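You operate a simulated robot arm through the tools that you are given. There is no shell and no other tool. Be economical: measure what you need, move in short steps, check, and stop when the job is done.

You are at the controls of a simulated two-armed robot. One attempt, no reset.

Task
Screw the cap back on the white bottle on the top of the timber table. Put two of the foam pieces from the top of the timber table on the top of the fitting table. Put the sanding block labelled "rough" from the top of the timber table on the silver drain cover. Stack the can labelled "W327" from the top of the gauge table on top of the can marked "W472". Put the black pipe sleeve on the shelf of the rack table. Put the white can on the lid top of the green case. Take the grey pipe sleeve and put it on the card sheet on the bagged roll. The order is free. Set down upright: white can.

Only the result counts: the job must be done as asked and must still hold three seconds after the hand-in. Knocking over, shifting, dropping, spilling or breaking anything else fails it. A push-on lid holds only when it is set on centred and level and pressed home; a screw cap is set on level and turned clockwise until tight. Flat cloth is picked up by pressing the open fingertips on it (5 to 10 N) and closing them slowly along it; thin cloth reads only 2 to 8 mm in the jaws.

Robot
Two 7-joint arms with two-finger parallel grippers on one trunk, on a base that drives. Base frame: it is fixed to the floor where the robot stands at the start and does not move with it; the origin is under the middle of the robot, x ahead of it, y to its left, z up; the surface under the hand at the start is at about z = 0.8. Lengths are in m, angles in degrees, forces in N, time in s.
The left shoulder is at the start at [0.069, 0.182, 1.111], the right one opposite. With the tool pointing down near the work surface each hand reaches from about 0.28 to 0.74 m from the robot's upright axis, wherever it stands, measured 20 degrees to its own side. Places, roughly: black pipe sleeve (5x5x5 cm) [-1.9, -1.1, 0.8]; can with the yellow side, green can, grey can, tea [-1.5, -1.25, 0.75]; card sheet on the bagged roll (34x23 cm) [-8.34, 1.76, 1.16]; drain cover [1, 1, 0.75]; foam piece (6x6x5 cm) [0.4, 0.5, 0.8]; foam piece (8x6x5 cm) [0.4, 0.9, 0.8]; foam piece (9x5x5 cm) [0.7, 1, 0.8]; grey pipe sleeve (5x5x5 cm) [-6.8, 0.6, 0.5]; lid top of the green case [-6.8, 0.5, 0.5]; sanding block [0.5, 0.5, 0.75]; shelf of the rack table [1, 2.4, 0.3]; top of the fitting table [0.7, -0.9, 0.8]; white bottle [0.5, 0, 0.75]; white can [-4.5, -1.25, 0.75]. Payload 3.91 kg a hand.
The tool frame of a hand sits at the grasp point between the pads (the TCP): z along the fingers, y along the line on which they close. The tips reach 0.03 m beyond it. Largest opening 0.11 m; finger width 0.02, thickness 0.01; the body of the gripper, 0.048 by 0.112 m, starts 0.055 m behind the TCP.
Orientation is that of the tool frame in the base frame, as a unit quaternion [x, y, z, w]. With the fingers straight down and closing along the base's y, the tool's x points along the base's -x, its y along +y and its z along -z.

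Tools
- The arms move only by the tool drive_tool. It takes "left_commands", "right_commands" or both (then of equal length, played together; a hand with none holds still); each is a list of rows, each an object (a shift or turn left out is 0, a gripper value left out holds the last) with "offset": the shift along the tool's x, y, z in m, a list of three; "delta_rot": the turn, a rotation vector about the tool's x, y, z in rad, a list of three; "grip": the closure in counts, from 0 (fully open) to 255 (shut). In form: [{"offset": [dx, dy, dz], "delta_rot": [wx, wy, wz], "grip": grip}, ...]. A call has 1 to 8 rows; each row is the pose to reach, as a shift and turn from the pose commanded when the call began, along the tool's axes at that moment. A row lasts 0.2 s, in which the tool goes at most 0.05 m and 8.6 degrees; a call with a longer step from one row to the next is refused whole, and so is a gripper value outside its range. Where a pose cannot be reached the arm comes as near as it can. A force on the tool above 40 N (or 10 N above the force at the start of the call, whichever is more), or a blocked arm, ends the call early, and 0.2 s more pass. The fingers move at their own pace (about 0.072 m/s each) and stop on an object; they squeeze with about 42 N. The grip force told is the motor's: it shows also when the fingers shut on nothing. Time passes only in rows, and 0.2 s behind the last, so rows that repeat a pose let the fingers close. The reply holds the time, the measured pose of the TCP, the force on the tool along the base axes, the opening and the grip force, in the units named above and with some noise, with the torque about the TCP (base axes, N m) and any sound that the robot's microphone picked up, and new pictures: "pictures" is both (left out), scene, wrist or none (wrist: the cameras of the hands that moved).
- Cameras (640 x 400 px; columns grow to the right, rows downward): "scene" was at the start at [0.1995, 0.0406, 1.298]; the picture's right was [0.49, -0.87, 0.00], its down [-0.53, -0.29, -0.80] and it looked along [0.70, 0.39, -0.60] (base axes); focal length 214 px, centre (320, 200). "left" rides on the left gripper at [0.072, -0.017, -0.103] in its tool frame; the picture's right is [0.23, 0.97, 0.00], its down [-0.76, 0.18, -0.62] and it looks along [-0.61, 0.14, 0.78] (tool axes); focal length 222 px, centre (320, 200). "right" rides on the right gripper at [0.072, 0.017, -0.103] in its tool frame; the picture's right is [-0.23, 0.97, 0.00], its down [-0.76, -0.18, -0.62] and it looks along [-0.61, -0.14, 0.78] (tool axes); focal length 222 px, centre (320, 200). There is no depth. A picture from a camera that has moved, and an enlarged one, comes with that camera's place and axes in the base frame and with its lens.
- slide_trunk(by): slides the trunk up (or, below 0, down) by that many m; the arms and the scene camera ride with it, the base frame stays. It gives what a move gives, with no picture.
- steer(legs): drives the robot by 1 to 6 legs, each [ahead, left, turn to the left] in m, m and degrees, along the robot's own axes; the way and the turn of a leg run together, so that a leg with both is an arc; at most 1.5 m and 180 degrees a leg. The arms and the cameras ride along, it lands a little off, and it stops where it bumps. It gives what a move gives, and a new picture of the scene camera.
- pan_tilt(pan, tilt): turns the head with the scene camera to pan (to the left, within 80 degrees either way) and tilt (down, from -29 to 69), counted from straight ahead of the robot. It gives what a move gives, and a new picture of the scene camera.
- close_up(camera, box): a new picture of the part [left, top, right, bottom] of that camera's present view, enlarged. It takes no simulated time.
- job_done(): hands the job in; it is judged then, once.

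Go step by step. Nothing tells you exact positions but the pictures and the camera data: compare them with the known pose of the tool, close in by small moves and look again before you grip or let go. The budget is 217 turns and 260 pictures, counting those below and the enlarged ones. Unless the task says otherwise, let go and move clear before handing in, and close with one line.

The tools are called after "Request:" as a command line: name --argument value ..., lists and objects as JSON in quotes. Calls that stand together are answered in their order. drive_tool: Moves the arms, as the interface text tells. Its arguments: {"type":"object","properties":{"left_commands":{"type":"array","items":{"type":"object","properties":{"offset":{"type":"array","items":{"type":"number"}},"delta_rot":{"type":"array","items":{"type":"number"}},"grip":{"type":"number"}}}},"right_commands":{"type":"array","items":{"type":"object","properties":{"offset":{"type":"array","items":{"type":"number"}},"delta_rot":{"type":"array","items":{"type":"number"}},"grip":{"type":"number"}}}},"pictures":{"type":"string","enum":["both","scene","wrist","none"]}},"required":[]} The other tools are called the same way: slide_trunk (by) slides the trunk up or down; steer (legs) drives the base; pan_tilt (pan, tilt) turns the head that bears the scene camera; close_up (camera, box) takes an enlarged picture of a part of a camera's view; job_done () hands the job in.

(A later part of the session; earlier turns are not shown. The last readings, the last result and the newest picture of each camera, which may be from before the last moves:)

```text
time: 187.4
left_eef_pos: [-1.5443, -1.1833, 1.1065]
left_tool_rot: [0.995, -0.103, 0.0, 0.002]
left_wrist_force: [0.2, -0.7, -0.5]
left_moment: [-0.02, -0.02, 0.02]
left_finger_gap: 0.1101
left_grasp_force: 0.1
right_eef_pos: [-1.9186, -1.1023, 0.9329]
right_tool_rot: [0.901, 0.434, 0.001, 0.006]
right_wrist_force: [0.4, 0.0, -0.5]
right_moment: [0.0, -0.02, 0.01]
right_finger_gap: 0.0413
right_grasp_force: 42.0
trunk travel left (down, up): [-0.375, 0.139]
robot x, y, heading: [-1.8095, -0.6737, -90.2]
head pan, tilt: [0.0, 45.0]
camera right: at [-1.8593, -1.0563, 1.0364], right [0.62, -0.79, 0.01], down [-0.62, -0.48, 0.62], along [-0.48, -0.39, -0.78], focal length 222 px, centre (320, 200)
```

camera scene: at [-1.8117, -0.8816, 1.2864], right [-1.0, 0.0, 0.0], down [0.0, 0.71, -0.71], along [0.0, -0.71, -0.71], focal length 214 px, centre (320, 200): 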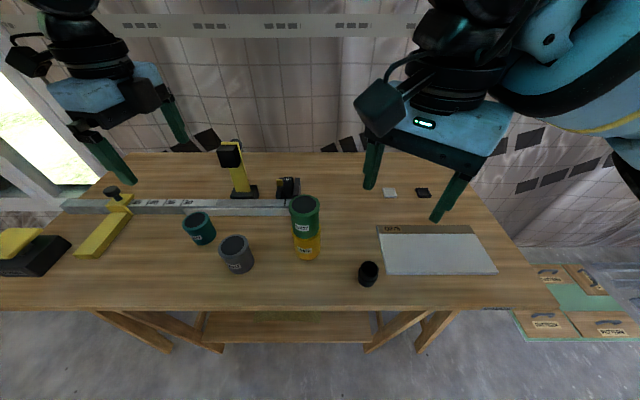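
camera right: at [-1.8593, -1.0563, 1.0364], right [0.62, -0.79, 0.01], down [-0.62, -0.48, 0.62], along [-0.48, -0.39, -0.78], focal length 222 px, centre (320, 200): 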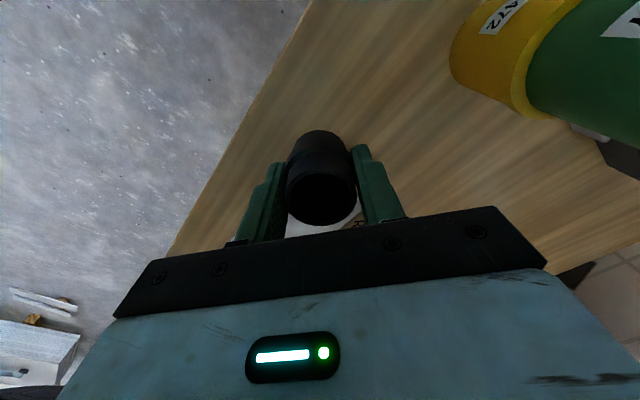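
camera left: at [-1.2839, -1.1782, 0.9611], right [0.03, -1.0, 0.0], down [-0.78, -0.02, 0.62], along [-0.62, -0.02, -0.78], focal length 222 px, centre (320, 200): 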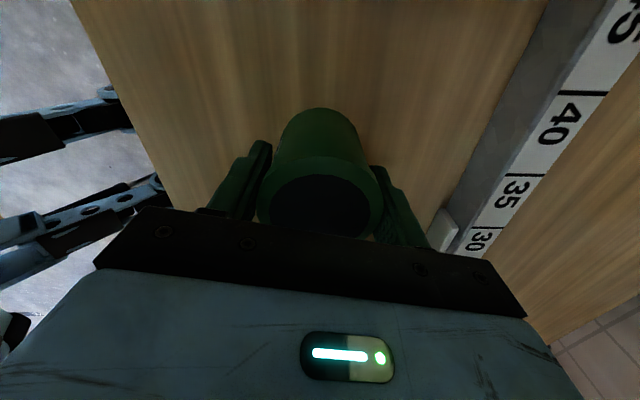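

Held. I raise it, back off, turn west and look ahead.

Request:
drive_tool --right_commands '[{"offset": [0, 0, -0.05]}, {"offset": [0, 0, -0.1]}, {"offset": [0, 0, -0.15]}, {"offset": [0, 0, -0.18]}]' --pictures "none"

Request:
steer --legs '[[-0.4, 0, 0], [0, 0, -90]]'

Request:
pan_tilt --pan 0 --tilt 15

```text
time: 188.4
left_eef_pos: [-1.5454, -1.1823, 1.1054]
left_tool_rot: [0.995, -0.104, 0.0, 0.002]
left_wrist_force: [0.0, 0.9, 0.6]
left_moment: [0.0, -0.01, 0.02]
left_finger_gap: 0.1102
left_grasp_force: 0.0
right_eef_pos: [-1.917, -1.1025, 1.1129]
right_tool_rot: [0.901, 0.434, 0.002, 0.005]
right_wrist_force: [0.4, -0.1, 0.1]
right_moment: [0.0, 0.0, -0.02]
right_finger_gap: 0.0416
right_grasp_force: 41.8
trunk travel left (down, up): [-0.375, 0.139]
robot x, y, heading: [-1.8117, -0.6785, -90.2]
head pan, tilt: [0.0, 45.0]
```

```text
time: 194.8
left_eef_pos: [-2.3183, -0.534, 1.1047]
left_tool_rot: [-0.628, 0.778, 0.002, -0.001]
left_wrist_force: [0.3, 0.6, 0.2]
left_moment: [0.04, -0.01, 0.0]
left_finger_gap: 0.1101
left_grasp_force: 0.0
right_eef_pos: [-2.2375, -0.1615, 1.1123]
right_tool_rot: [0.943, -0.334, -0.003, 0.005]
right_wrist_force: [0.9, -0.4, 0.4]
right_moment: [-0.01, -0.01, 0.04]
right_finger_gap: 0.0411
right_grasp_force: 41.6
trunk travel left (down, up): [-0.375, 0.139]
robot x, y, heading: [-1.8063, -0.2698, 179.8]
head pan, tilt: [0.0, 45.0]
camera scene: at [-2.015, -0.2698, 1.2864], right [0.01, 1.0, 0.0], down [0.71, 0.0, -0.71], along [-0.71, 0.0, -0.71], focal length 214 px, centre (320, 200)
```

scene: 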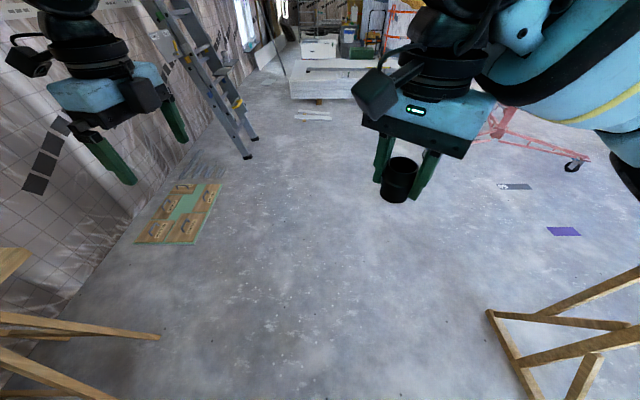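

```text
time: 195.7
left_eef_pos: [-2.3181, -0.5342, 1.1057]
left_tool_rot: [-0.628, 0.779, 0.002, -0.002]
left_wrist_force: [0.2, -0.4, 1.0]
left_moment: [0.02, 0.0, -0.02]
left_finger_gap: 0.1101
left_grasp_force: 0.0
right_eef_pos: [-2.2376, -0.1612, 1.1128]
right_tool_rot: [0.943, -0.333, -0.003, 0.004]
right_wrist_force: [-0.5, 0.4, -0.6]
right_moment: [0.03, 0.0, 0.0]
right_finger_gap: 0.0413
right_grasp_force: 41.7
trunk travel left (down, up): [-0.375, 0.139]
robot x, y, heading: [-1.8082, -0.2689, 179.7]
head pan, tilt: [0.0, 15.0]
camera scene: at [-2.0271, -0.2698, 1.3331], right [0.01, 1.0, 0.0], down [0.26, 0.0, -0.97], along [-0.97, 0.01, -0.26], focal length 214 px, centre (320, 200)
```

scene: 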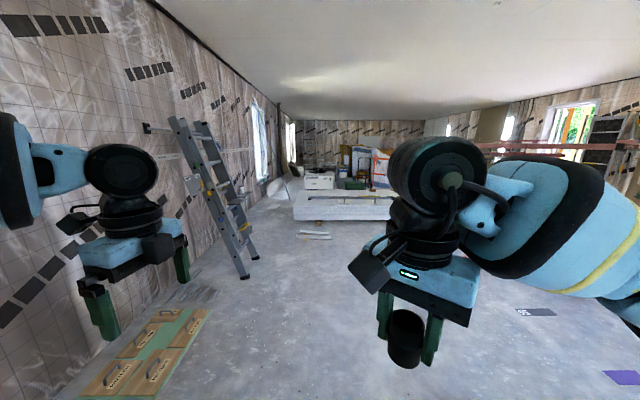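

A ladder stands near (-4.3, -1.1); the white can may be on it. I zoom in.

Request:
close_up --camera "scene" --box '[150, 110, 290, 290]'

Request:
close_up --camera "scene" --box '[270, 130, 400, 250]'

```text
2.22 times, centred on (220, 200) of scene
camera zoom: at [-2.0271, -0.2698, 1.3331], right [0.01, 1.0, 0.0], down [0.26, 0.0, -0.97], along [-0.97, 0.01, -0.26], focal length 477 px, centre (542, 200)
```

zoom: 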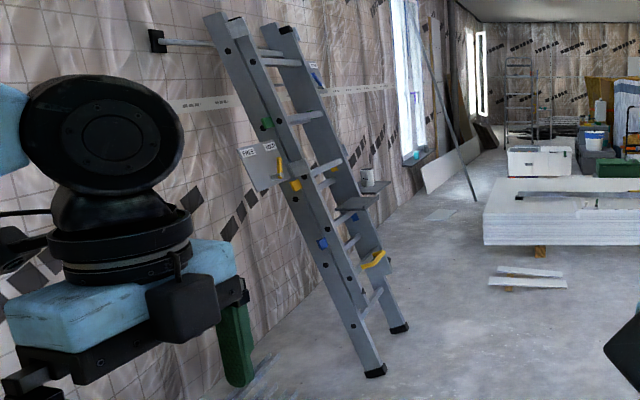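

```text
3.33 times, centred on (335, 190) of scene
camera zoom: at [-2.0271, -0.2698, 1.3331], right [0.01, 1.0, 0.0], down [0.26, 0.0, -0.97], along [-0.97, 0.01, -0.26], focal length 715 px, centre (270, 233)
```

zoom: 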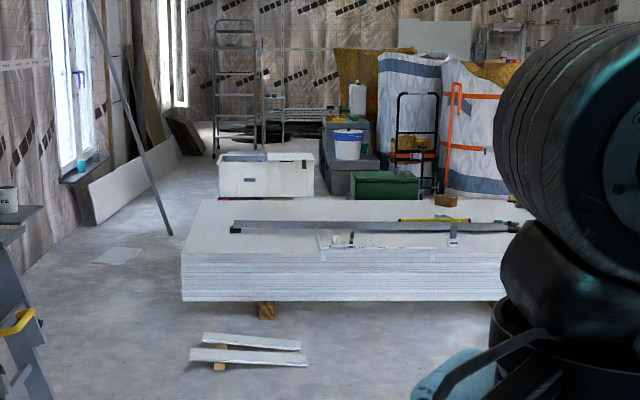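

The white can stands on a grey wall shelf just past the ladder (~(-4.65, -1.25)); some white strips lie on the floor at x ≈ -4.8…-5.1, y ≈ -0.6…-0.1. I drive up short of them and look.

Request:
steer --legs '[[1.2, 0.05, 0], [1.1, 0.05, 0]]'

Request:
pan_tilt --pan 50 --tilt 35

```text
time: 206.8
left_eef_pos: [-4.5817, -0.5563, 1.1056]
left_tool_rot: [-0.613, 0.79, 0.001, -0.001]
left_wrist_force: [-0.2, -0.1, -0.1]
left_moment: [0.01, 0.01, 0.01]
left_finger_gap: 0.1099
left_grasp_force: 0.1
right_eef_pos: [-4.4873, -0.1875, 1.1124]
right_tool_rot: [0.937, -0.35, -0.003, 0.004]
right_wrist_force: [0.7, -0.1, -1.1]
right_moment: [0.02, -0.02, 0.02]
right_finger_gap: 0.0402
right_grasp_force: 41.6
trunk travel left (down, up): [-0.375, 0.139]
robot x, y, heading: [-4.0648, -0.3069, 177.5]
head pan, tilt: [0.0, 15.0]
camera scene: at [-4.2809, -0.3035, 1.3332], right [0.04, 1.0, 0.0], down [0.26, -0.01, -0.97], along [-0.96, 0.04, -0.26], focal length 214 px, centre (320, 200)
```

scene: 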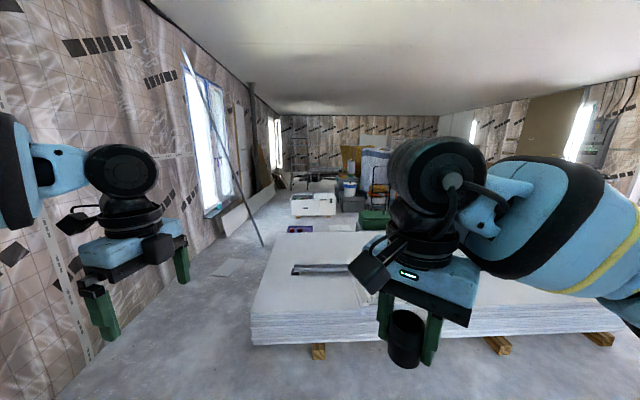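

```text
time: 208.0
left_eef_pos: [-4.5815, -0.5565, 1.1066]
left_tool_rot: [-0.614, 0.79, 0.001, -0.002]
left_wrist_force: [0.0, 0.9, -0.3]
left_moment: [-0.02, 0.04, -0.02]
left_finger_gap: 0.1102
left_grasp_force: 0.1
right_eef_pos: [-4.488, -0.1879, 1.1131]
right_tool_rot: [0.937, -0.35, -0.002, 0.004]
right_wrist_force: [0.1, 0.4, -0.7]
right_moment: [0.01, 0.0, 0.03]
right_finger_gap: 0.0395
right_grasp_force: 42.2
trunk travel left (down, up): [-0.375, 0.139]
robot x, y, heading: [-4.0611, -0.3087, 177.6]
head pan, tilt: [50.0, 35.0]
camera scene: at [-4.247, -0.3724, 1.3012], right [-0.74, 0.68, 0.0], down [0.39, 0.42, -0.82], along [-0.55, -0.6, -0.57], focal length 214 px, centre (320, 200)
```

scene: 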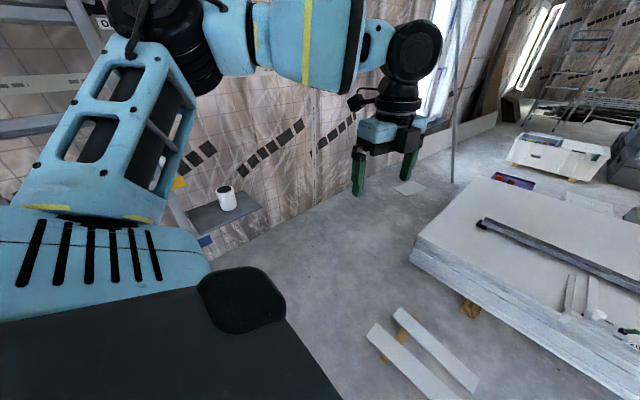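

The can stands at about (-4.455, -1.20) on the shelf (z ≈ 0.75). I pull the left hand in and turn it to a neutral yaw, before approaching.

Request:
drive_tool --left_commands '[{"offset": [-0.02, -0.01, 0], "delta_rot": [0, 0, -0.145]}, {"offset": [-0.04, -0.02, 0], "delta_rot": [0, 0, -0.29]}, {"offset": [-0.06, -0.03, 0], "delta_rot": [0, 0, -0.435]}, {"offset": [-0.08, -0.04, 0], "delta_rot": [0, 0, -0.58]}, {"offset": [-0.1, -0.05, 0], "delta_rot": [0, 0, -0.725]}, {"offset": [-0.12, -0.06, 0], "delta_rot": [0, 0, -0.87]}, {"offset": [-0.14, -0.07, 0], "delta_rot": [0, 0, -1.015]}, {"offset": [-0.15, -0.081, 0], "delta_rot": [0, 0, -1.16]}]' --pictures "none"

Request:
drive_tool --left_commands '[{"delta_rot": [0, 0, -0.145]}, {"delta_rot": [0, 0, -0.29]}, {"delta_rot": [0, 0, -0.435]}, {"delta_rot": [0, 0, -0.58]}, {"delta_rot": [0, 0, -0.617]}]' --pictures "none"

Request:
steer --legs '[[0, 0, 85.4], [0.2, -0.42, 0]]'

Request:
pan_tilt --pan 0 --tilt 35

```text
time: 209.8
left_eef_pos: [-4.4664, -0.4317, 1.1075]
left_tool_rot: [0.946, -0.323, -0.002, 0.0]
left_wrist_force: [0.6, 0.2, 0.4]
left_moment: [-0.03, -0.04, 0.02]
left_finger_gap: 0.1103
left_grasp_force: 0.0
right_eef_pos: [-4.4871, -0.1886, 1.1115]
right_tool_rot: [0.936, -0.351, -0.004, 0.005]
right_wrist_force: [-0.7, 0.1, 0.0]
right_moment: [0.02, -0.01, 0.01]
right_finger_gap: 0.0397
right_grasp_force: 42.4
trunk travel left (down, up): [-0.375, 0.139]
robot x, y, heading: [-4.0649, -0.3084, 177.6]
head pan, tilt: [50.0, 35.0]
```

```text
time: 211.0
left_eef_pos: [-4.4664, -0.431, 1.1058]
left_tool_rot: [1.0, -0.021, -0.003, 0.0]
left_wrist_force: [-0.2, 0.0, -0.2]
left_moment: [0.02, 0.02, -0.03]
left_finger_gap: 0.11
left_grasp_force: 0.1
right_eef_pos: [-4.4882, -0.188, 1.1122]
right_tool_rot: [0.937, -0.35, -0.003, 0.005]
right_wrist_force: [0.8, -0.4, -0.2]
right_moment: [0.0, 0.01, -0.03]
right_finger_gap: 0.0397
right_grasp_force: 42.1
trunk travel left (down, up): [-0.375, 0.139]
robot x, y, heading: [-4.0652, -0.3113, 177.6]
head pan, tilt: [50.0, 35.0]
```

```text
time: 218.9
left_eef_pos: [-4.4158, -0.8704, 1.1057]
left_tool_rot: [0.748, 0.664, -0.001, 0.001]
left_wrist_force: [0.4, 1.2, 0.3]
left_moment: [0.01, 0.0, -0.02]
left_finger_gap: 0.11
left_grasp_force: 0.0
right_eef_pos: [-4.6592, -0.8732, 1.1121]
right_tool_rot: [0.924, 0.381, 0.002, 0.005]
right_wrist_force: [-0.2, -0.4, 0.1]
right_moment: [0.0, -0.03, -0.02]
right_finger_gap: 0.0391
right_grasp_force: 41.7
trunk travel left (down, up): [-0.375, 0.139]
robot x, y, heading: [-4.5034, -0.4602, -97.0]
head pan, tilt: [50.0, 35.0]
camera scene: at [-4.4593, -0.648, 1.3012], right [-0.73, -0.69, 0.0], down [-0.39, 0.42, -0.82], along [0.56, -0.6, -0.57], focal length 214 px, centre (320, 200)
```

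scene: 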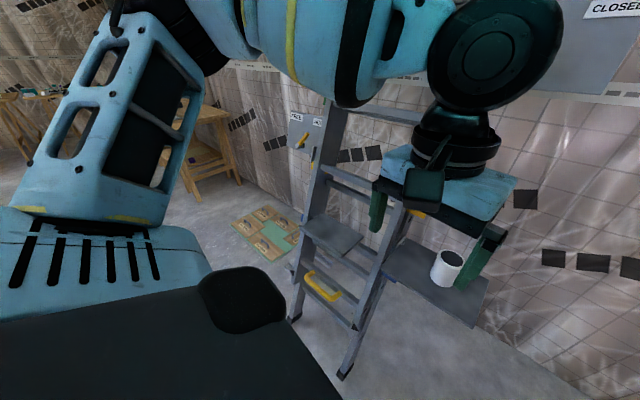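

```text
time: 220.1
left_eef_pos: [-4.4149, -0.8699, 1.1054]
left_tool_rot: [0.747, 0.664, -0.001, 0.0]
left_wrist_force: [-0.1, 0.4, -0.5]
left_moment: [0.01, -0.03, -0.01]
left_finger_gap: 0.1101
left_grasp_force: 0.1
right_eef_pos: [-4.6599, -0.8725, 1.1124]
right_tool_rot: [0.924, 0.381, 0.001, 0.004]
right_wrist_force: [0.0, 0.1, 0.2]
right_moment: [-0.01, -0.02, 0.0]
right_finger_gap: 0.0394
right_grasp_force: 42.4
trunk travel left (down, up): [-0.375, 0.139]
robot x, y, heading: [-4.5064, -0.4585, -96.8]
head pan, tilt: [0.0, 35.0]
camera scene: at [-4.5298, -0.6714, 1.3012], right [-0.99, 0.12, 0.0], down [0.07, 0.57, -0.82], along [-0.1, -0.81, -0.57], focal length 214 px, centre (320, 200)
```

scene: 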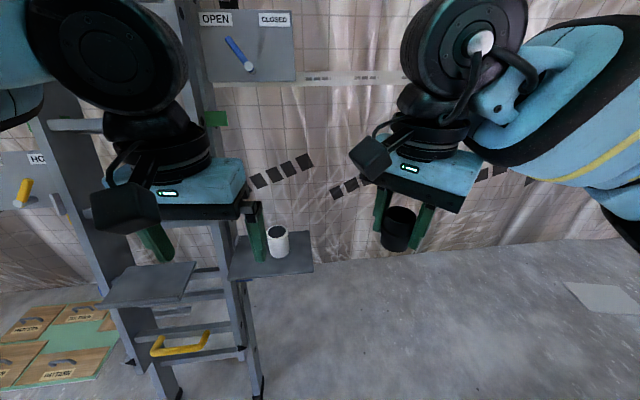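

The can is at about (-4.455, -1.18), the ladder rail ~20 cm to its east. I move ahead 18 cm and take the wrist view.

Request:
steer --legs '[[0.18, 0, 0]]'

Request:
drive_tool --left_commands '[{"offset": [-0.02, -0.02, 0.05]}, {"offset": [-0.02, -0.02, 0.1]}]' --pictures "wrist"

```text
time: 221.6
left_eef_pos: [-4.4371, -1.0448, 1.1053]
left_tool_rot: [0.749, 0.663, -0.001, 0.001]
left_wrist_force: [0.4, -0.4, -0.5]
left_moment: [-0.01, -0.02, -0.01]
left_finger_gap: 0.11
left_grasp_force: 0.0
right_eef_pos: [-4.6818, -1.0474, 1.1137]
right_tool_rot: [0.925, 0.38, 0.001, 0.006]
right_wrist_force: [0.1, -0.5, 0.3]
right_moment: [-0.01, 0.03, 0.01]
right_finger_gap: 0.0392
right_grasp_force: 41.7
trunk travel left (down, up): [-0.375, 0.139]
robot x, y, heading: [-4.5245, -0.6373, -96.9]
head pan, tilt: [0.0, 35.0]
camera scene: at [-4.5513, -0.8467, 1.3011], right [-0.99, 0.12, 0.0], down [0.07, 0.57, -0.82], along [-0.1, -0.81, -0.57], focal length 214 px, centre (320, 200)
```

scene: 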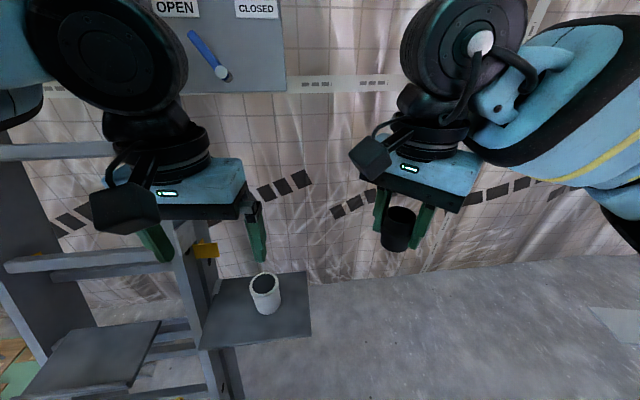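

```text
refused: row 1 steps farther than a row can; nothing moved
```

Request:
drive_tool --left_commands '[{"offset": [-0.04, -0.01, 0.02]}, {"offset": [-0.08, -0.01, 0.04]}, {"offset": [-0.1, -0.01, 0.08]}, {"offset": [-0.1, -0.01, 0.12]}]' --pictures "wrist"

```text
time: 222.6
left_eef_pos: [-4.4498, -1.1487, 0.9975]
left_tool_rot: [0.749, 0.663, -0.002, 0.002]
left_wrist_force: [-0.7, 1.3, 0.0]
left_moment: [0.02, 0.03, 0.02]
left_finger_gap: 0.11
left_grasp_force: 0.1
left hand out of reach, approached as far as the arm can: row 2, 3, 4
right_eef_pos: [-4.6816, -1.0486, 1.1139]
right_tool_rot: [0.925, 0.379, 0.001, 0.006]
right_wrist_force: [0.0, -0.6, -1.0]
right_moment: [-0.03, 0.01, 0.0]
right_finger_gap: 0.0394
right_grasp_force: 42.2
trunk travel left (down, up): [-0.375, 0.139]
robot x, y, heading: [-4.5227, -0.6337, -96.9]
head pan, tilt: [0.0, 35.0]
camera left: at [-4.4577, -1.0723, 1.1], right [0.99, 0.11, 0.0], down [0.09, -0.78, 0.63], along [0.07, -0.62, -0.78], focal length 222 px, centre (320, 200)
```

left: 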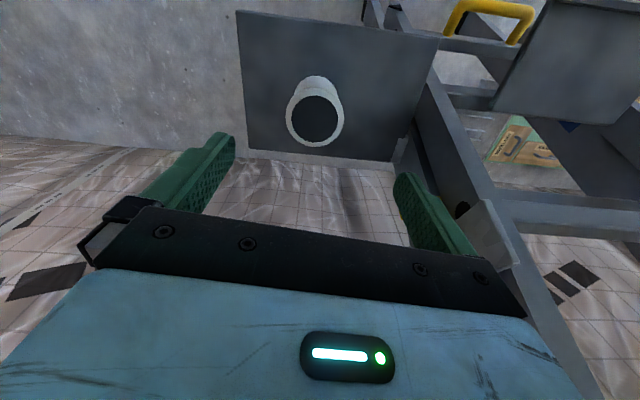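

Can top near (-4.454, -1.158). I lower most of the way with a small correction.

Request:
drive_tool --left_commands '[{"offset": [-0.01, -0.003, 0.04], "grip": 40}, {"offset": [-0.01, -0.003, 0.08]}, {"offset": [-0.01, -0.003, 0.115]}, {"offset": [-0.01, -0.003, 0.115]}]' --pictures "wrist"

```text
time: 223.6
left_eef_pos: [-4.4498, -1.1552, 0.8822]
left_tool_rot: [0.748, 0.664, -0.003, 0.001]
left_wrist_force: [0.1, -0.3, -0.5]
left_moment: [0.01, 0.01, -0.01]
left_finger_gap: 0.0927
left_grasp_force: 0.0
left hand out of reach, approached as far as the arm can: row 1, 2, 3, 4
right_eef_pos: [-4.6811, -1.048, 1.1123]
right_tool_rot: [0.925, 0.379, 0.002, 0.006]
right_wrist_force: [-1.0, 0.3, -1.3]
right_moment: [0.02, -0.02, 0.04]
right_finger_gap: 0.0393
right_grasp_force: 41.9
trunk travel left (down, up): [-0.375, 0.139]
robot x, y, heading: [-4.5234, -0.6379, -97.1]
head pan, tilt: [0.0, 35.0]
camera left: at [-4.4575, -1.0791, 0.9851], right [0.99, 0.11, 0.0], down [0.09, -0.77, 0.63], along [0.07, -0.62, -0.78], focal length 222 px, centre (320, 200)
```

left: 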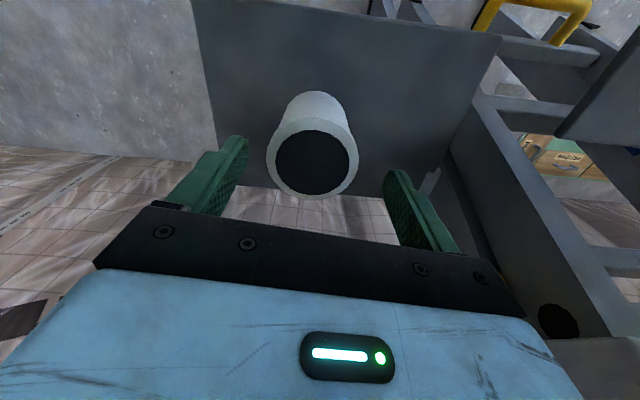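

Nicely centred (top ≈0.843). Lower to TCP ≈0.805 and grip.

Request:
drive_tool --left_commands '[{"offset": [0, -0.003, 0.04]}, {"offset": [0, -0.003, 0.07]}, {"offset": [0, -0.003, 0.077]}, {"offset": [0, -0.003, 0.077]}]' --pictures "none"

Request:
drive_tool --left_commands '[{"grip": 255}, {"grip": 255}, {"grip": 255}, {"grip": 255}]' --pictures "wrist"

```text
time: 224.6
left_eef_pos: [-4.4403, -1.1505, 0.809]
left_tool_rot: [0.749, 0.662, -0.002, 0.0]
left_wrist_force: [0.1, -0.1, -0.6]
left_moment: [-0.01, -0.05, 0.04]
left_finger_gap: 0.0928
left_grasp_force: 0.0
left hand out of reach, approached as far as the arm can: row 1, 2, 3, 4
right_eef_pos: [-4.6804, -1.0476, 1.1119]
right_tool_rot: [0.925, 0.38, 0.002, 0.007]
right_wrist_force: [-0.4, 0.3, 0.3]
right_moment: [0.0, -0.01, -0.01]
right_finger_gap: 0.0392
right_grasp_force: 42.2
trunk travel left (down, up): [-0.375, 0.139]
robot x, y, heading: [-4.5243, -0.635, -96.7]
head pan, tilt: [0.0, 35.0]
```

```text
time: 225.6
left_eef_pos: [-4.4413, -1.1503, 0.8103]
left_tool_rot: [0.748, 0.664, -0.002, 0.001]
left_wrist_force: [-0.3, 0.1, -0.2]
left_moment: [-0.03, -0.06, 0.01]
left_finger_gap: 0.066
left_grasp_force: 41.9
right_eef_pos: [-4.6804, -1.0475, 1.113]
right_tool_rot: [0.925, 0.379, 0.001, 0.006]
right_wrist_force: [-0.5, 0.6, -0.3]
right_moment: [0.02, 0.01, -0.01]
right_finger_gap: 0.0393
right_grasp_force: 41.9
trunk travel left (down, up): [-0.375, 0.139]
robot x, y, heading: [-4.5253, -0.6338, -96.9]
head pan, tilt: [0.0, 35.0]
camera left: at [-4.4481, -1.0743, 0.9129], right [0.99, 0.11, 0.0], down [0.09, -0.78, 0.63], along [0.07, -0.62, -0.78], focal length 222 px, centre (320, 200)
```

left: 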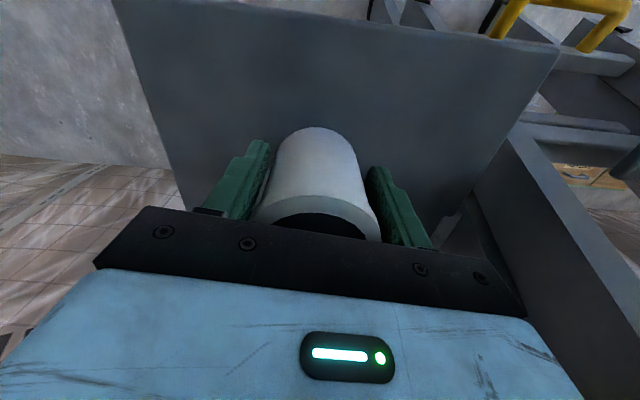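

Gripped. Lift and back away from the shelf.

Request:
drive_tool --left_commands '[{"offset": [0, 0, -0.03]}, {"offset": [0, 0, -0.07]}, {"offset": [0, 0, -0.12]}, {"offset": [0, 0, -0.17]}, {"offset": [0, 0, -0.22]}, {"offset": [0.0, 0, -0.25]}]' --pictures "none"

Request:
steer --legs '[[-0.35, 0, 0], [0, 0, -83]]'

Request:
pan_tilt --pan 0 --tilt 25

```text
time: 227.0
left_eef_pos: [-4.4399, -1.147, 1.0622]
left_tool_rot: [0.748, 0.663, 0.0, 0.0]
left_wrist_force: [0.0, -0.5, -2.2]
left_moment: [0.06, 0.0, -0.02]
left_finger_gap: 0.0661
left_grasp_force: 41.7
right_eef_pos: [-4.6812, -1.0474, 1.1125]
right_tool_rot: [0.925, 0.38, 0.001, 0.005]
right_wrist_force: [-0.1, 0.4, -0.9]
right_moment: [0.02, 0.03, 0.01]
right_finger_gap: 0.0394
right_grasp_force: 41.8
trunk travel left (down, up): [-0.375, 0.139]
robot x, y, heading: [-4.5242, -0.6362, -96.7]
head pan, tilt: [0.0, 35.0]
```

```text
time: 232.8
left_eef_pos: [-4.9805, -0.4392, 1.0606]
left_tool_rot: [1.0, 0.008, -0.001, -0.001]
left_wrist_force: [-0.5, -0.4, -2.5]
left_moment: [0.01, -0.01, 0.01]
left_finger_gap: 0.066
left_grasp_force: 41.7
right_eef_pos: [-4.9144, -0.1851, 1.1115]
right_tool_rot: [0.947, -0.323, -0.002, 0.006]
right_wrist_force: [0.2, 0.1, -0.4]
right_moment: [-0.03, -0.03, -0.01]
right_finger_gap: 0.0393
right_grasp_force: 42.0
trunk travel left (down, up): [-0.375, 0.139]
robot x, y, heading: [-4.4806, -0.2855, -179.2]
head pan, tilt: [0.0, 35.0]
camera scene: at [-4.6962, -0.289, 1.3012], right [-0.02, 1.0, 0.0], down [0.57, 0.01, -0.82], along [-0.82, -0.01, -0.57], focal length 214 px, centre (320, 200)
```

scene: 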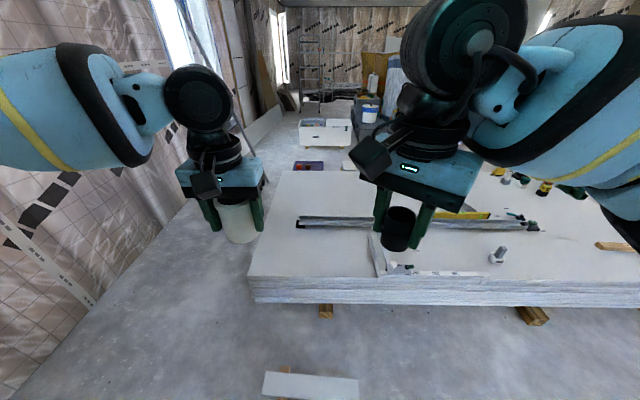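

```text
time: 233.5
left_eef_pos: [-4.9823, -0.438, 1.062]
left_tool_rot: [1.0, 0.007, -0.002, 0.0]
left_wrist_force: [-0.6, 0.3, -2.2]
left_moment: [0.02, -0.02, -0.01]
left_finger_gap: 0.0657
left_grasp_force: 41.7
right_eef_pos: [-4.9151, -0.1853, 1.1128]
right_tool_rot: [0.947, -0.322, -0.003, 0.006]
right_wrist_force: [0.3, 1.1, -0.3]
right_moment: [0.0, -0.02, 0.01]
right_finger_gap: 0.0392
right_grasp_force: 41.8
trunk travel left (down, up): [-0.375, 0.139]
robot x, y, heading: [-4.4842, -0.2877, -179.2]
head pan, tilt: [0.0, 25.0]
camera scene: at [-4.7003, -0.2892, 1.3169], right [-0.02, 1.0, 0.0], down [0.42, 0.01, -0.91], along [-0.91, -0.01, -0.42], focal length 214 px, centre (320, 200)
```

scene: 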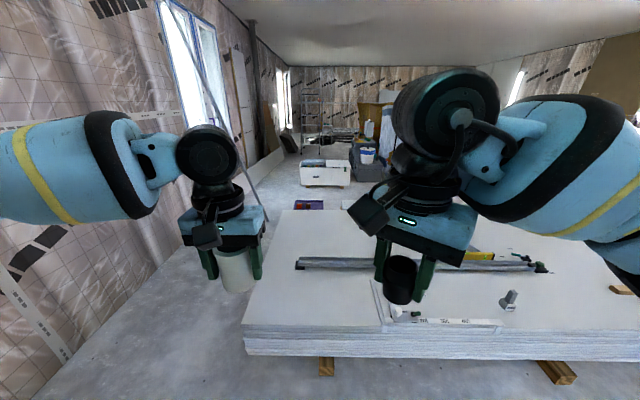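

The panel stack lies across at x ≈ -5.4…-6.7. I look right to see whether the north end offers a wider way round.

Request:
pan_tilt --pan -45 --tilt 20

Request:
pan_tilt --pan 25 --tilt 40

```text
time: 234.6
left_eef_pos: [-4.9811, -0.4382, 1.0608]
left_tool_rot: [1.0, 0.009, -0.001, 0.0]
left_wrist_force: [-0.4, -0.6, -2.5]
left_moment: [-0.01, -0.01, 0.0]
left_finger_gap: 0.0657
left_grasp_force: 42.0
right_eef_pos: [-4.9139, -0.1858, 1.1126]
right_tool_rot: [0.947, -0.322, -0.002, 0.005]
right_wrist_force: [-0.5, -0.2, -0.1]
right_moment: [-0.02, 0.01, 0.02]
right_finger_gap: 0.0393
right_grasp_force: 42.2
trunk travel left (down, up): [-0.375, 0.139]
robot x, y, heading: [-4.4835, -0.2863, -179.2]
head pan, tilt: [-45.0, 20.0]
camera scene: at [-4.6751, -0.223, 1.325], right [0.69, 0.72, 0.0], down [0.25, -0.24, -0.94], along [-0.68, 0.65, -0.34], focal length 214 px, centre (320, 200)
```

scene: 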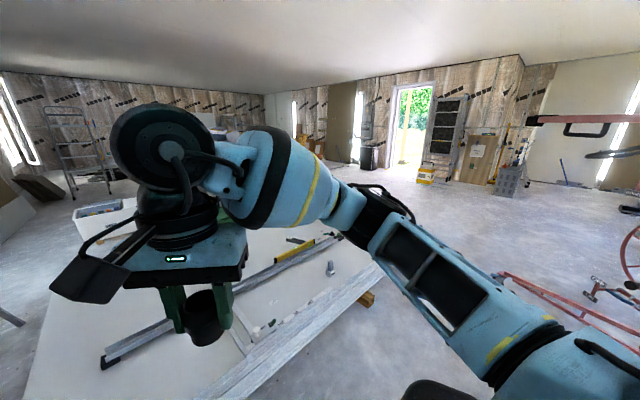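

```text
time: 236.0
left_eef_pos: [-4.9812, -0.4392, 1.0621]
left_tool_rot: [1.0, 0.007, -0.001, 0.001]
left_wrist_force: [0.0, 0.4, -2.9]
left_moment: [-0.01, -0.01, 0.02]
left_finger_gap: 0.0659
left_grasp_force: 41.6
right_eef_pos: [-4.9141, -0.1863, 1.1126]
right_tool_rot: [0.947, -0.322, -0.003, 0.006]
right_wrist_force: [0.4, -0.5, 0.0]
right_moment: [-0.01, 0.01, 0.0]
right_finger_gap: 0.0394
right_grasp_force: 41.9
trunk travel left (down, up): [-0.375, 0.139]
robot x, y, heading: [-4.4845, -0.2843, -179.3]
head pan, tilt: [25.0, 40.0]
camera scene: at [-4.6846, -0.3248, 1.2936], right [-0.44, 0.9, 0.0], down [0.58, 0.28, -0.77], along [-0.69, -0.33, -0.64], focal length 214 px, centre (320, 200)
```

scene: 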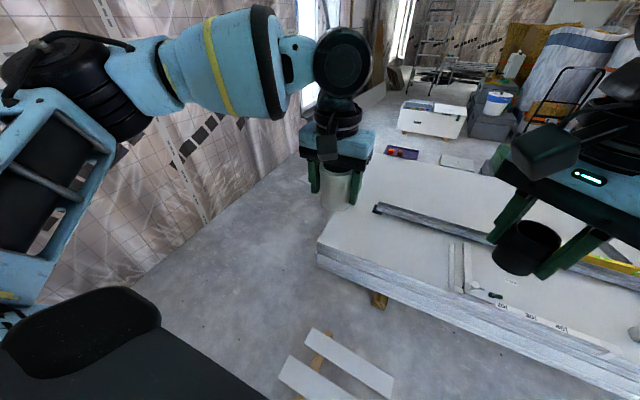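

The south gap (between shelf and strips) is too tight. I sidestep north to inspect the other way round the stack.

Request:
steer --legs '[[0.05, -1.1, 0]]'

Request:
pan_tilt --pan -60 --tilt 30

```text
time: 246.1
left_eef_pos: [-5.0537, 0.668, 1.0609]
left_tool_rot: [1.0, 0.014, -0.001, 0.0]
left_wrist_force: [-0.3, -1.0, -2.2]
left_moment: [0.02, -0.02, -0.03]
left_finger_gap: 0.0657
left_grasp_force: 42.5
right_eef_pos: [-4.9892, 0.9215, 1.1125]
right_tool_rot: [0.949, -0.315, -0.003, 0.005]
right_wrist_force: [-0.5, 0.0, 0.4]
right_moment: [-0.02, 0.02, 0.0]
right_finger_gap: 0.0394
right_grasp_force: 41.9
trunk travel left (down, up): [-0.375, 0.139]
robot x, y, heading: [-4.5593, 0.826, -178.3]
head pan, tilt: [25.0, 40.0]
camera scene: at [-4.7595, 0.7855, 1.2936], right [-0.45, 0.89, 0.0], down [0.57, 0.29, -0.77], along [-0.68, -0.34, -0.64], focal length 214 px, centre (320, 200)
```

scene: 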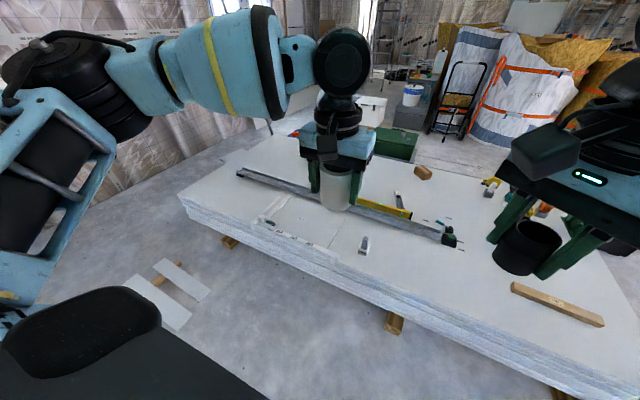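

```text
time: 247.7
left_eef_pos: [-5.0546, 0.6665, 1.0611]
left_tool_rot: [1.0, 0.015, -0.001, -0.001]
left_wrist_force: [0.2, -0.5, -2.7]
left_moment: [0.04, -0.04, -0.02]
left_finger_gap: 0.0656
left_grasp_force: 42.2
right_eef_pos: [-4.9922, 0.9208, 1.1126]
right_tool_rot: [0.949, -0.316, -0.003, 0.005]
right_wrist_force: [-1.0, 0.3, 1.0]
right_moment: [0.01, 0.03, 0.0]
right_finger_gap: 0.0392
right_grasp_force: 41.5
trunk travel left (down, up): [-0.375, 0.139]
robot x, y, heading: [-4.5596, 0.8306, -178.0]
head pan, tilt: [-60.0, 30.0]
camera scene: at [-4.7312, 0.9005, 1.3089], right [0.85, 0.53, 0.0], down [0.26, -0.43, -0.87], along [-0.46, 0.74, -0.5], focal length 214 px, centre (320, 200)
```

scene: 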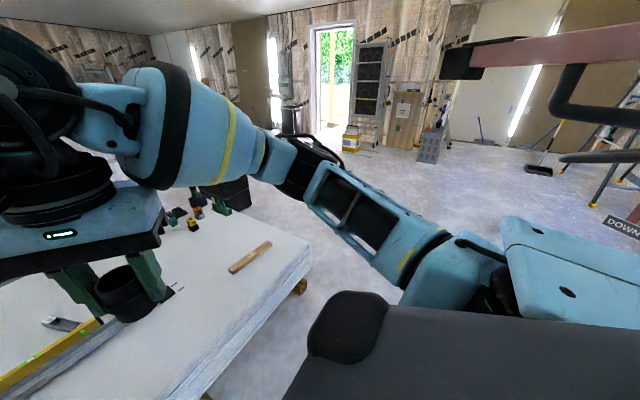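

There's a red hoist to the north with a boom at head height. I turn to face north-west and look properly before choosing.

Request:
steer --legs '[[0, 0, -75]]'

Request:
pan_tilt --pan 0 --tilt 22

```text
time: 250.3
left_eef_pos: [-4.9852, 1.1281, 1.0615]
left_tool_rot: [0.9, -0.436, -0.001, -0.001]
left_wrist_force: [-0.4, -0.3, -1.7]
left_moment: [-0.05, -0.01, -0.01]
left_finger_gap: 0.0654
left_grasp_force: 42.0
right_eef_pos: [-4.7471, 1.2257, 1.1089]
right_tool_rot: [0.712, -0.702, 0.0, -0.001]
right_wrist_force: [-0.7, 0.9, 0.2]
right_moment: [0.0, -0.03, 0.02]
right_finger_gap: 0.0393
right_grasp_force: 42.1
trunk travel left (down, up): [-0.375, 0.139]
robot x, y, heading: [-4.5581, 0.832, 128.5]
head pan, tilt: [-60.0, 30.0]
stopped in leg 1: the robot was blocked; the commanded pose is now the measured one
camera scene: at [-4.6048, 1.0087, 1.3089], right [0.93, -0.37, 0.0], down [-0.18, -0.47, -0.87], along [0.32, 0.81, -0.5], focal length 214 px, centre (320, 200)
```

scene: 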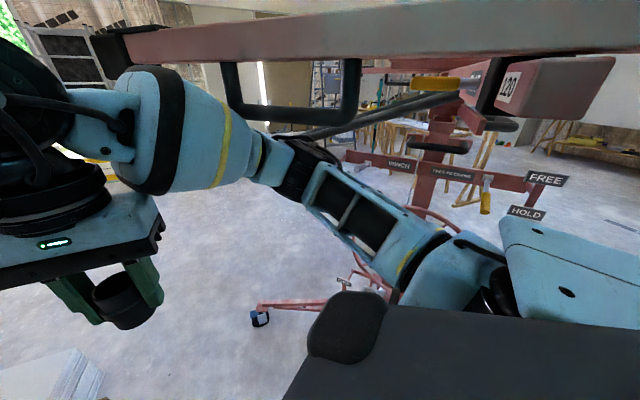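

```text
time: 251.6
left_eef_pos: [-4.9844, 1.1294, 1.0616]
left_tool_rot: [0.9, -0.435, -0.001, 0.0]
left_wrist_force: [0.8, 0.4, -2.6]
left_moment: [-0.03, 0.02, 0.0]
left_finger_gap: 0.0657
left_grasp_force: 42.1
right_eef_pos: [-4.746, 1.2248, 1.1089]
right_tool_rot: [0.712, -0.702, 0.0, 0.0]
right_wrist_force: [-0.1, 0.0, -0.3]
right_moment: [-0.02, -0.03, 0.01]
right_finger_gap: 0.0392
right_grasp_force: 42.0
trunk travel left (down, up): [-0.375, 0.139]
robot x, y, heading: [-4.5621, 0.8321, 128.6]
head pan, tilt: [0.0, 22.0]
camera scene: at [-4.6943, 0.9972, 1.3217], right [0.78, 0.62, 0.0], down [0.23, -0.29, -0.93], along [-0.58, 0.73, -0.37], focal length 214 px, centre (320, 200)
```

scene: 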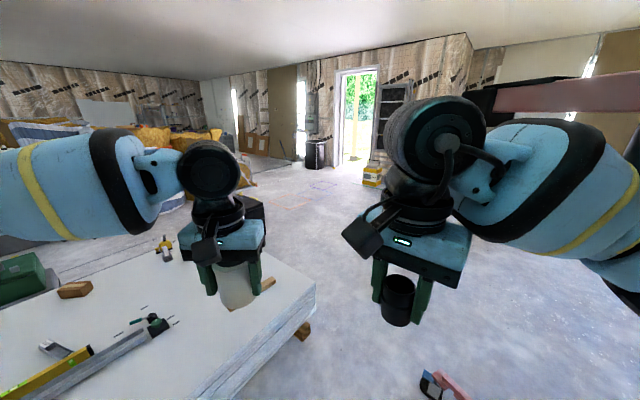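

The right arm touched the hoist's boom (tip near (-4.76, 1.51, 1.36)). I turn back to west first; then pass close to the stack at x ≈ -5.1 where there is room.

Request:
steer --legs '[[0, 0, 51.4], [0.54, 0, 0]]'

Request:
pan_tilt --pan -75 --tilt 20

```text
time: 256.7
left_eef_pos: [-5.5396, 0.6784, 1.0608]
left_tool_rot: [1.0, 0.001, -0.002, -0.001]
left_wrist_force: [0.8, 0.2, -3.3]
left_moment: [0.05, -0.04, 0.02]
left_finger_gap: 0.0652
left_grasp_force: 41.5
right_eef_pos: [-5.466, 0.9236, 1.1085]
right_tool_rot: [0.947, -0.322, 0.001, -0.001]
right_wrist_force: [-0.2, 1.3, -1.2]
right_moment: [0.01, -0.04, -0.01]
right_finger_gap: 0.039
right_grasp_force: 42.1
trunk travel left (down, up): [-0.375, 0.139]
robot x, y, heading: [-5.0406, 0.8257, -179.8]
head pan, tilt: [0.0, 22.0]
stopped in leg 2: the robot was blocked; the commanded pose is now the measured one
camera scene: at [-5.2573, 0.8224, 1.3214], right [0.0, 1.0, 0.0], down [0.38, 0.0, -0.93], along [-0.93, 0.0, -0.38], focal length 214 px, centre (320, 200)
```

scene: 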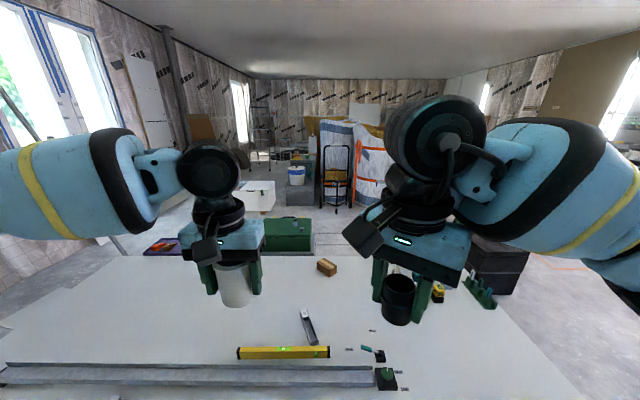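

```text
time: 258.2
left_eef_pos: [-5.5387, 0.6786, 1.0627]
left_tool_rot: [1.0, -0.001, -0.004, -0.001]
left_wrist_force: [0.8, 0.4, -2.6]
left_moment: [-0.02, -0.05, 0.02]
left_finger_gap: 0.0652
left_grasp_force: 42.1
right_eef_pos: [-5.465, 0.9255, 1.11]
right_tool_rot: [0.947, -0.321, -0.001, 0.0]
right_wrist_force: [0.7, 0.2, 0.4]
right_moment: [0.02, 0.01, 0.0]
right_finger_gap: 0.0392
right_grasp_force: 42.4
trunk travel left (down, up): [-0.375, 0.139]
robot x, y, heading: [-5.0409, 0.8273, -179.7]
head pan, tilt: [-75.0, 20.0]
camera scene: at [-5.1876, 0.9136, 1.325], right [0.97, 0.26, 0.0], down [0.09, -0.33, -0.94], along [-0.25, 0.91, -0.34], focal length 214 px, centre (320, 200)
```

scene: 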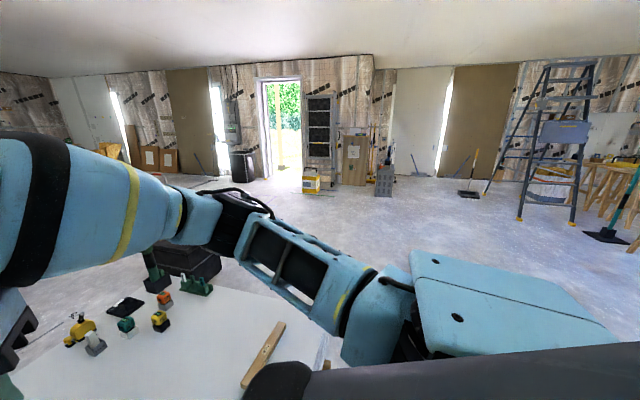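

Ahead is clear to the north from here. I ease off the stack 1 cm and strafe north past its corner in two steps.

Request:
steer --legs '[[-0.012, -0.5, 0]]'

```text
time: 258.9
left_eef_pos: [-5.5381, 0.6787, 1.0618]
left_tool_rot: [1.0, 0.001, -0.003, 0.0]
left_wrist_force: [-0.6, 0.0, -1.9]
left_moment: [-0.01, -0.07, 0.0]
left_finger_gap: 0.0653
left_grasp_force: 42.1
right_eef_pos: [-5.4648, 0.925, 1.1087]
right_tool_rot: [0.947, -0.321, 0.001, 0.0]
right_wrist_force: [0.9, -0.3, -0.4]
right_moment: [0.02, 0.0, -0.01]
right_finger_gap: 0.0392
right_grasp_force: 41.8
trunk travel left (down, up): [-0.375, 0.139]
robot x, y, heading: [-5.0368, 0.8279, -179.8]
head pan, tilt: [-75.0, 20.0]
stopped in leg 1: the robot was blocked; the commanded pose is now the measured one
camera scene: at [-5.1877, 0.914, 1.325], right [0.96, 0.26, 0.0], down [0.09, -0.33, -0.94], along [-0.25, 0.91, -0.34], focal length 214 px, centre (320, 200)
```

scene: 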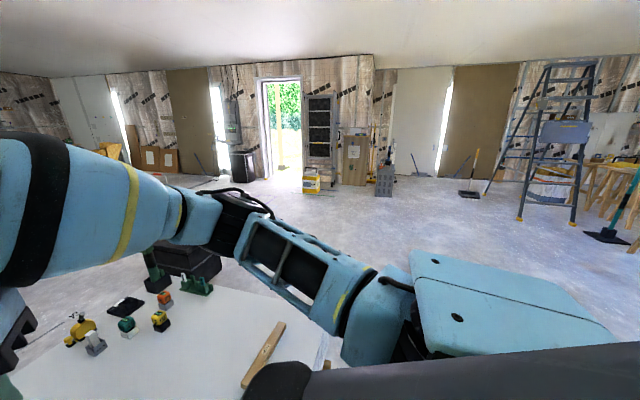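

Something is odd: the red boom is not where I expected it. I look further right to check the hoist.

Request:
pan_tilt --pan -80 --tilt 5

```text
time: 259.7
left_eef_pos: [-5.5385, 0.6777, 1.0625]
left_tool_rot: [1.0, 0.001, -0.003, -0.001]
left_wrist_force: [-0.8, 0.7, -2.6]
left_moment: [0.0, -0.05, -0.01]
left_finger_gap: 0.0654
left_grasp_force: 42.3
right_eef_pos: [-5.4664, 0.9248, 1.1093]
right_tool_rot: [0.947, -0.321, -0.001, -0.001]
right_wrist_force: [0.0, 0.3, -0.6]
right_moment: [0.04, -0.02, -0.02]
right_finger_gap: 0.0392
right_grasp_force: 41.7
trunk travel left (down, up): [-0.375, 0.139]
robot x, y, heading: [-5.0381, 0.8282, -180.0]
head pan, tilt: [-80.0, 5.0]
camera scene: at [-5.1796, 0.9145, 1.3493], right [0.98, 0.18, 0.0], down [0.02, -0.09, -1.0], along [-0.18, 0.98, -0.09], focal length 214 px, centre (320, 200)
```

scene: 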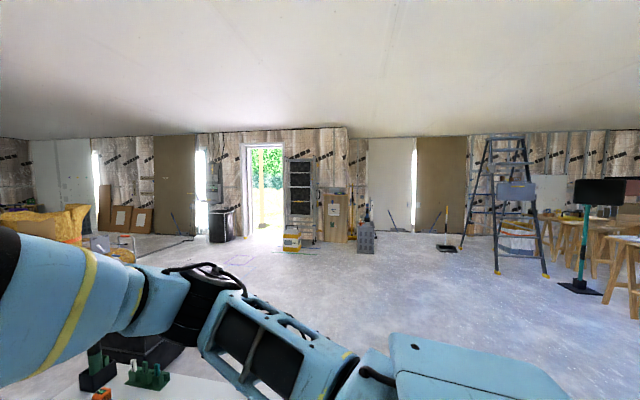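

The hoist isn't in view at all, so it must be behind me (east). I free myself with a small move south-east.

Request:
steer --legs '[[0, 0.1, 0]]'

```text
time: 261.2
left_eef_pos: [-5.5383, 0.5778, 1.0625]
left_tool_rot: [1.0, 0.002, -0.002, -0.001]
left_wrist_force: [-0.7, 0.1, -1.8]
left_moment: [0.02, -0.03, 0.0]
left_finger_gap: 0.0651
left_grasp_force: 42.2
right_eef_pos: [-5.4649, 0.8224, 1.1094]
right_tool_rot: [0.947, -0.32, 0.0, 0.0]
right_wrist_force: [0.1, 0.3, 0.3]
right_moment: [-0.01, -0.01, 0.0]
right_finger_gap: 0.0392
right_grasp_force: 41.9
trunk travel left (down, up): [-0.375, 0.139]
robot x, y, heading: [-5.0395, 0.7237, -179.7]
head pan, tilt: [-80.0, 5.0]
camera scene: at [-5.1791, 0.8132, 1.3494], right [0.98, 0.18, 0.0], down [0.02, -0.09, -1.0], along [-0.18, 0.98, -0.09], focal length 214 px, centre (320, 200)
```

scene: 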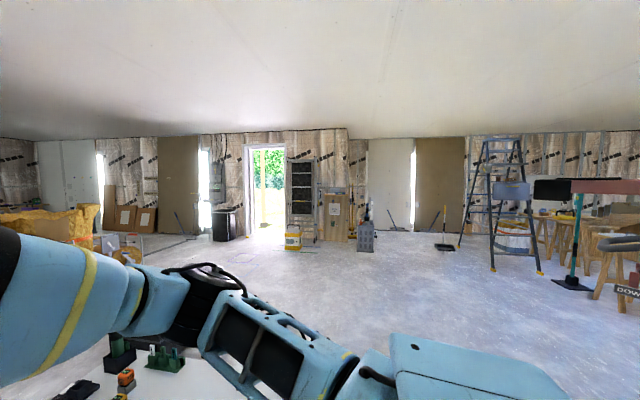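

The hoist is still in place: boom tip ≈(-4.77, 1.41, 1.36). I was merely pressed against the stack. I back off 4 cm and strafe north in steps.

Request:
steer --legs '[[-0.04, 0, 0], [0, -0.4, 0]]'

```text
time: 265.8
left_eef_pos: [-5.5004, 0.9821, 1.0628]
left_tool_rot: [1.0, 0.002, -0.002, 0.0]
left_wrist_force: [-0.9, -0.8, -2.0]
left_moment: [0.01, -0.05, 0.05]
left_finger_gap: 0.065
left_grasp_force: 41.9
right_eef_pos: [-5.4283, 1.2275, 1.1087]
right_tool_rot: [0.947, -0.32, 0.0, 0.0]
right_wrist_force: [-0.7, 0.0, -0.5]
right_moment: [-0.01, -0.04, -0.02]
right_finger_gap: 0.039
right_grasp_force: 42.1
trunk travel left (down, up): [-0.375, 0.139]
robot x, y, heading: [-4.998, 1.1288, -179.5]
head pan, tilt: [-80.0, 5.0]
camera scene: at [-5.142, 1.2188, 1.3494], right [0.98, 0.18, 0.0], down [0.02, -0.09, -1.0], along [-0.18, 0.98, -0.09], focal length 214 px, centre (320, 200)
```

scene: 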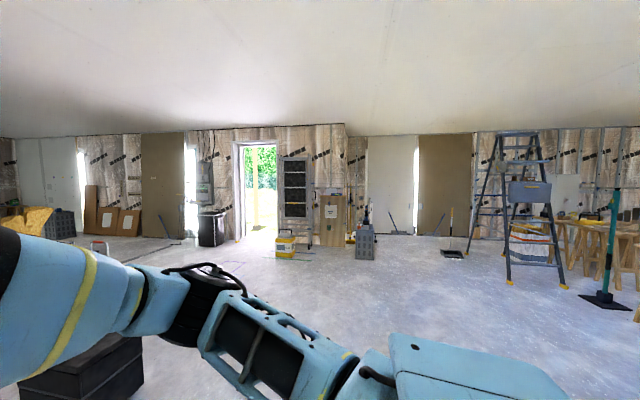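

Clear so far. Continue north to y ≈ 2.3, then look west.

Request:
steer --legs '[[0, -0.5, 0], [0, -0.67, 0]]'

Request:
pan_tilt --pan 0 --tilt 30

```text
time: 276.8
left_eef_pos: [-5.5114, 2.1655, 1.0627]
left_tool_rot: [1.0, 0.007, -0.003, 0.0]
left_wrist_force: [-0.7, -0.1, -2.0]
left_moment: [0.02, -0.02, 0.01]
left_finger_gap: 0.0649
left_grasp_force: 42.3
right_eef_pos: [-5.4416, 2.4117, 1.1086]
right_tool_rot: [0.95, -0.314, -0.001, 0.001]
right_wrist_force: [0.5, -0.3, 0.4]
right_moment: [0.01, 0.0, -0.02]
right_finger_gap: 0.0392
right_grasp_force: 42.1
trunk travel left (down, up): [-0.375, 0.139]
robot x, y, heading: [-5.0108, 2.3196, -179.1]
head pan, tilt: [-80.0, 5.0]
camera scene: at [-5.1567, 2.4053, 1.3494], right [0.98, 0.19, 0.0], down [0.02, -0.09, -1.0], along [-0.19, 0.98, -0.09], focal length 214 px, centre (320, 200)
```

scene: 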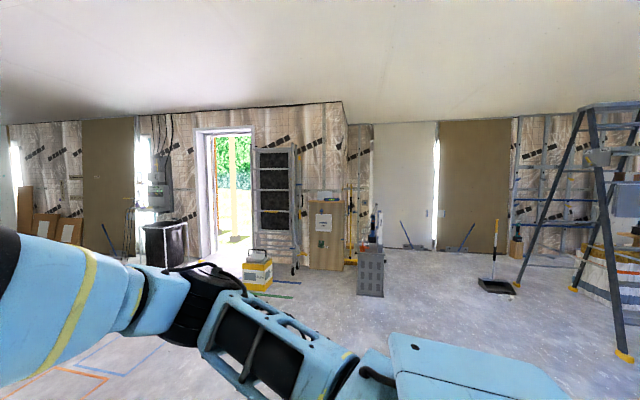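

```text
time: 278.3
left_eef_pos: [-5.5121, 2.164, 1.0624]
left_tool_rot: [1.0, 0.007, -0.002, 0.0]
left_wrist_force: [-1.0, -0.3, -2.2]
left_moment: [-0.01, -0.05, 0.01]
left_finger_gap: 0.065
left_grasp_force: 42.2
right_eef_pos: [-5.4426, 2.4113, 1.1091]
right_tool_rot: [0.949, -0.315, -0.002, 0.0]
right_wrist_force: [0.3, 0.1, -0.5]
right_moment: [0.0, 0.0, -0.01]
right_finger_gap: 0.0392
right_grasp_force: 42.9
trunk travel left (down, up): [-0.375, 0.139]
robot x, y, heading: [-5.0158, 2.3219, -179.0]
head pan, tilt: [0.0, 30.0]
camera scene: at [-5.2295, 2.3135, 1.309], right [-0.02, 1.0, 0.0], down [0.5, 0.01, -0.87], along [-0.87, -0.01, -0.5], focal length 214 px, centre (320, 200)
```

scene: 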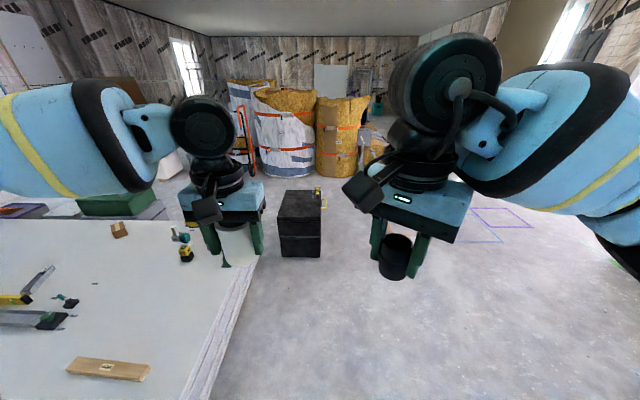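

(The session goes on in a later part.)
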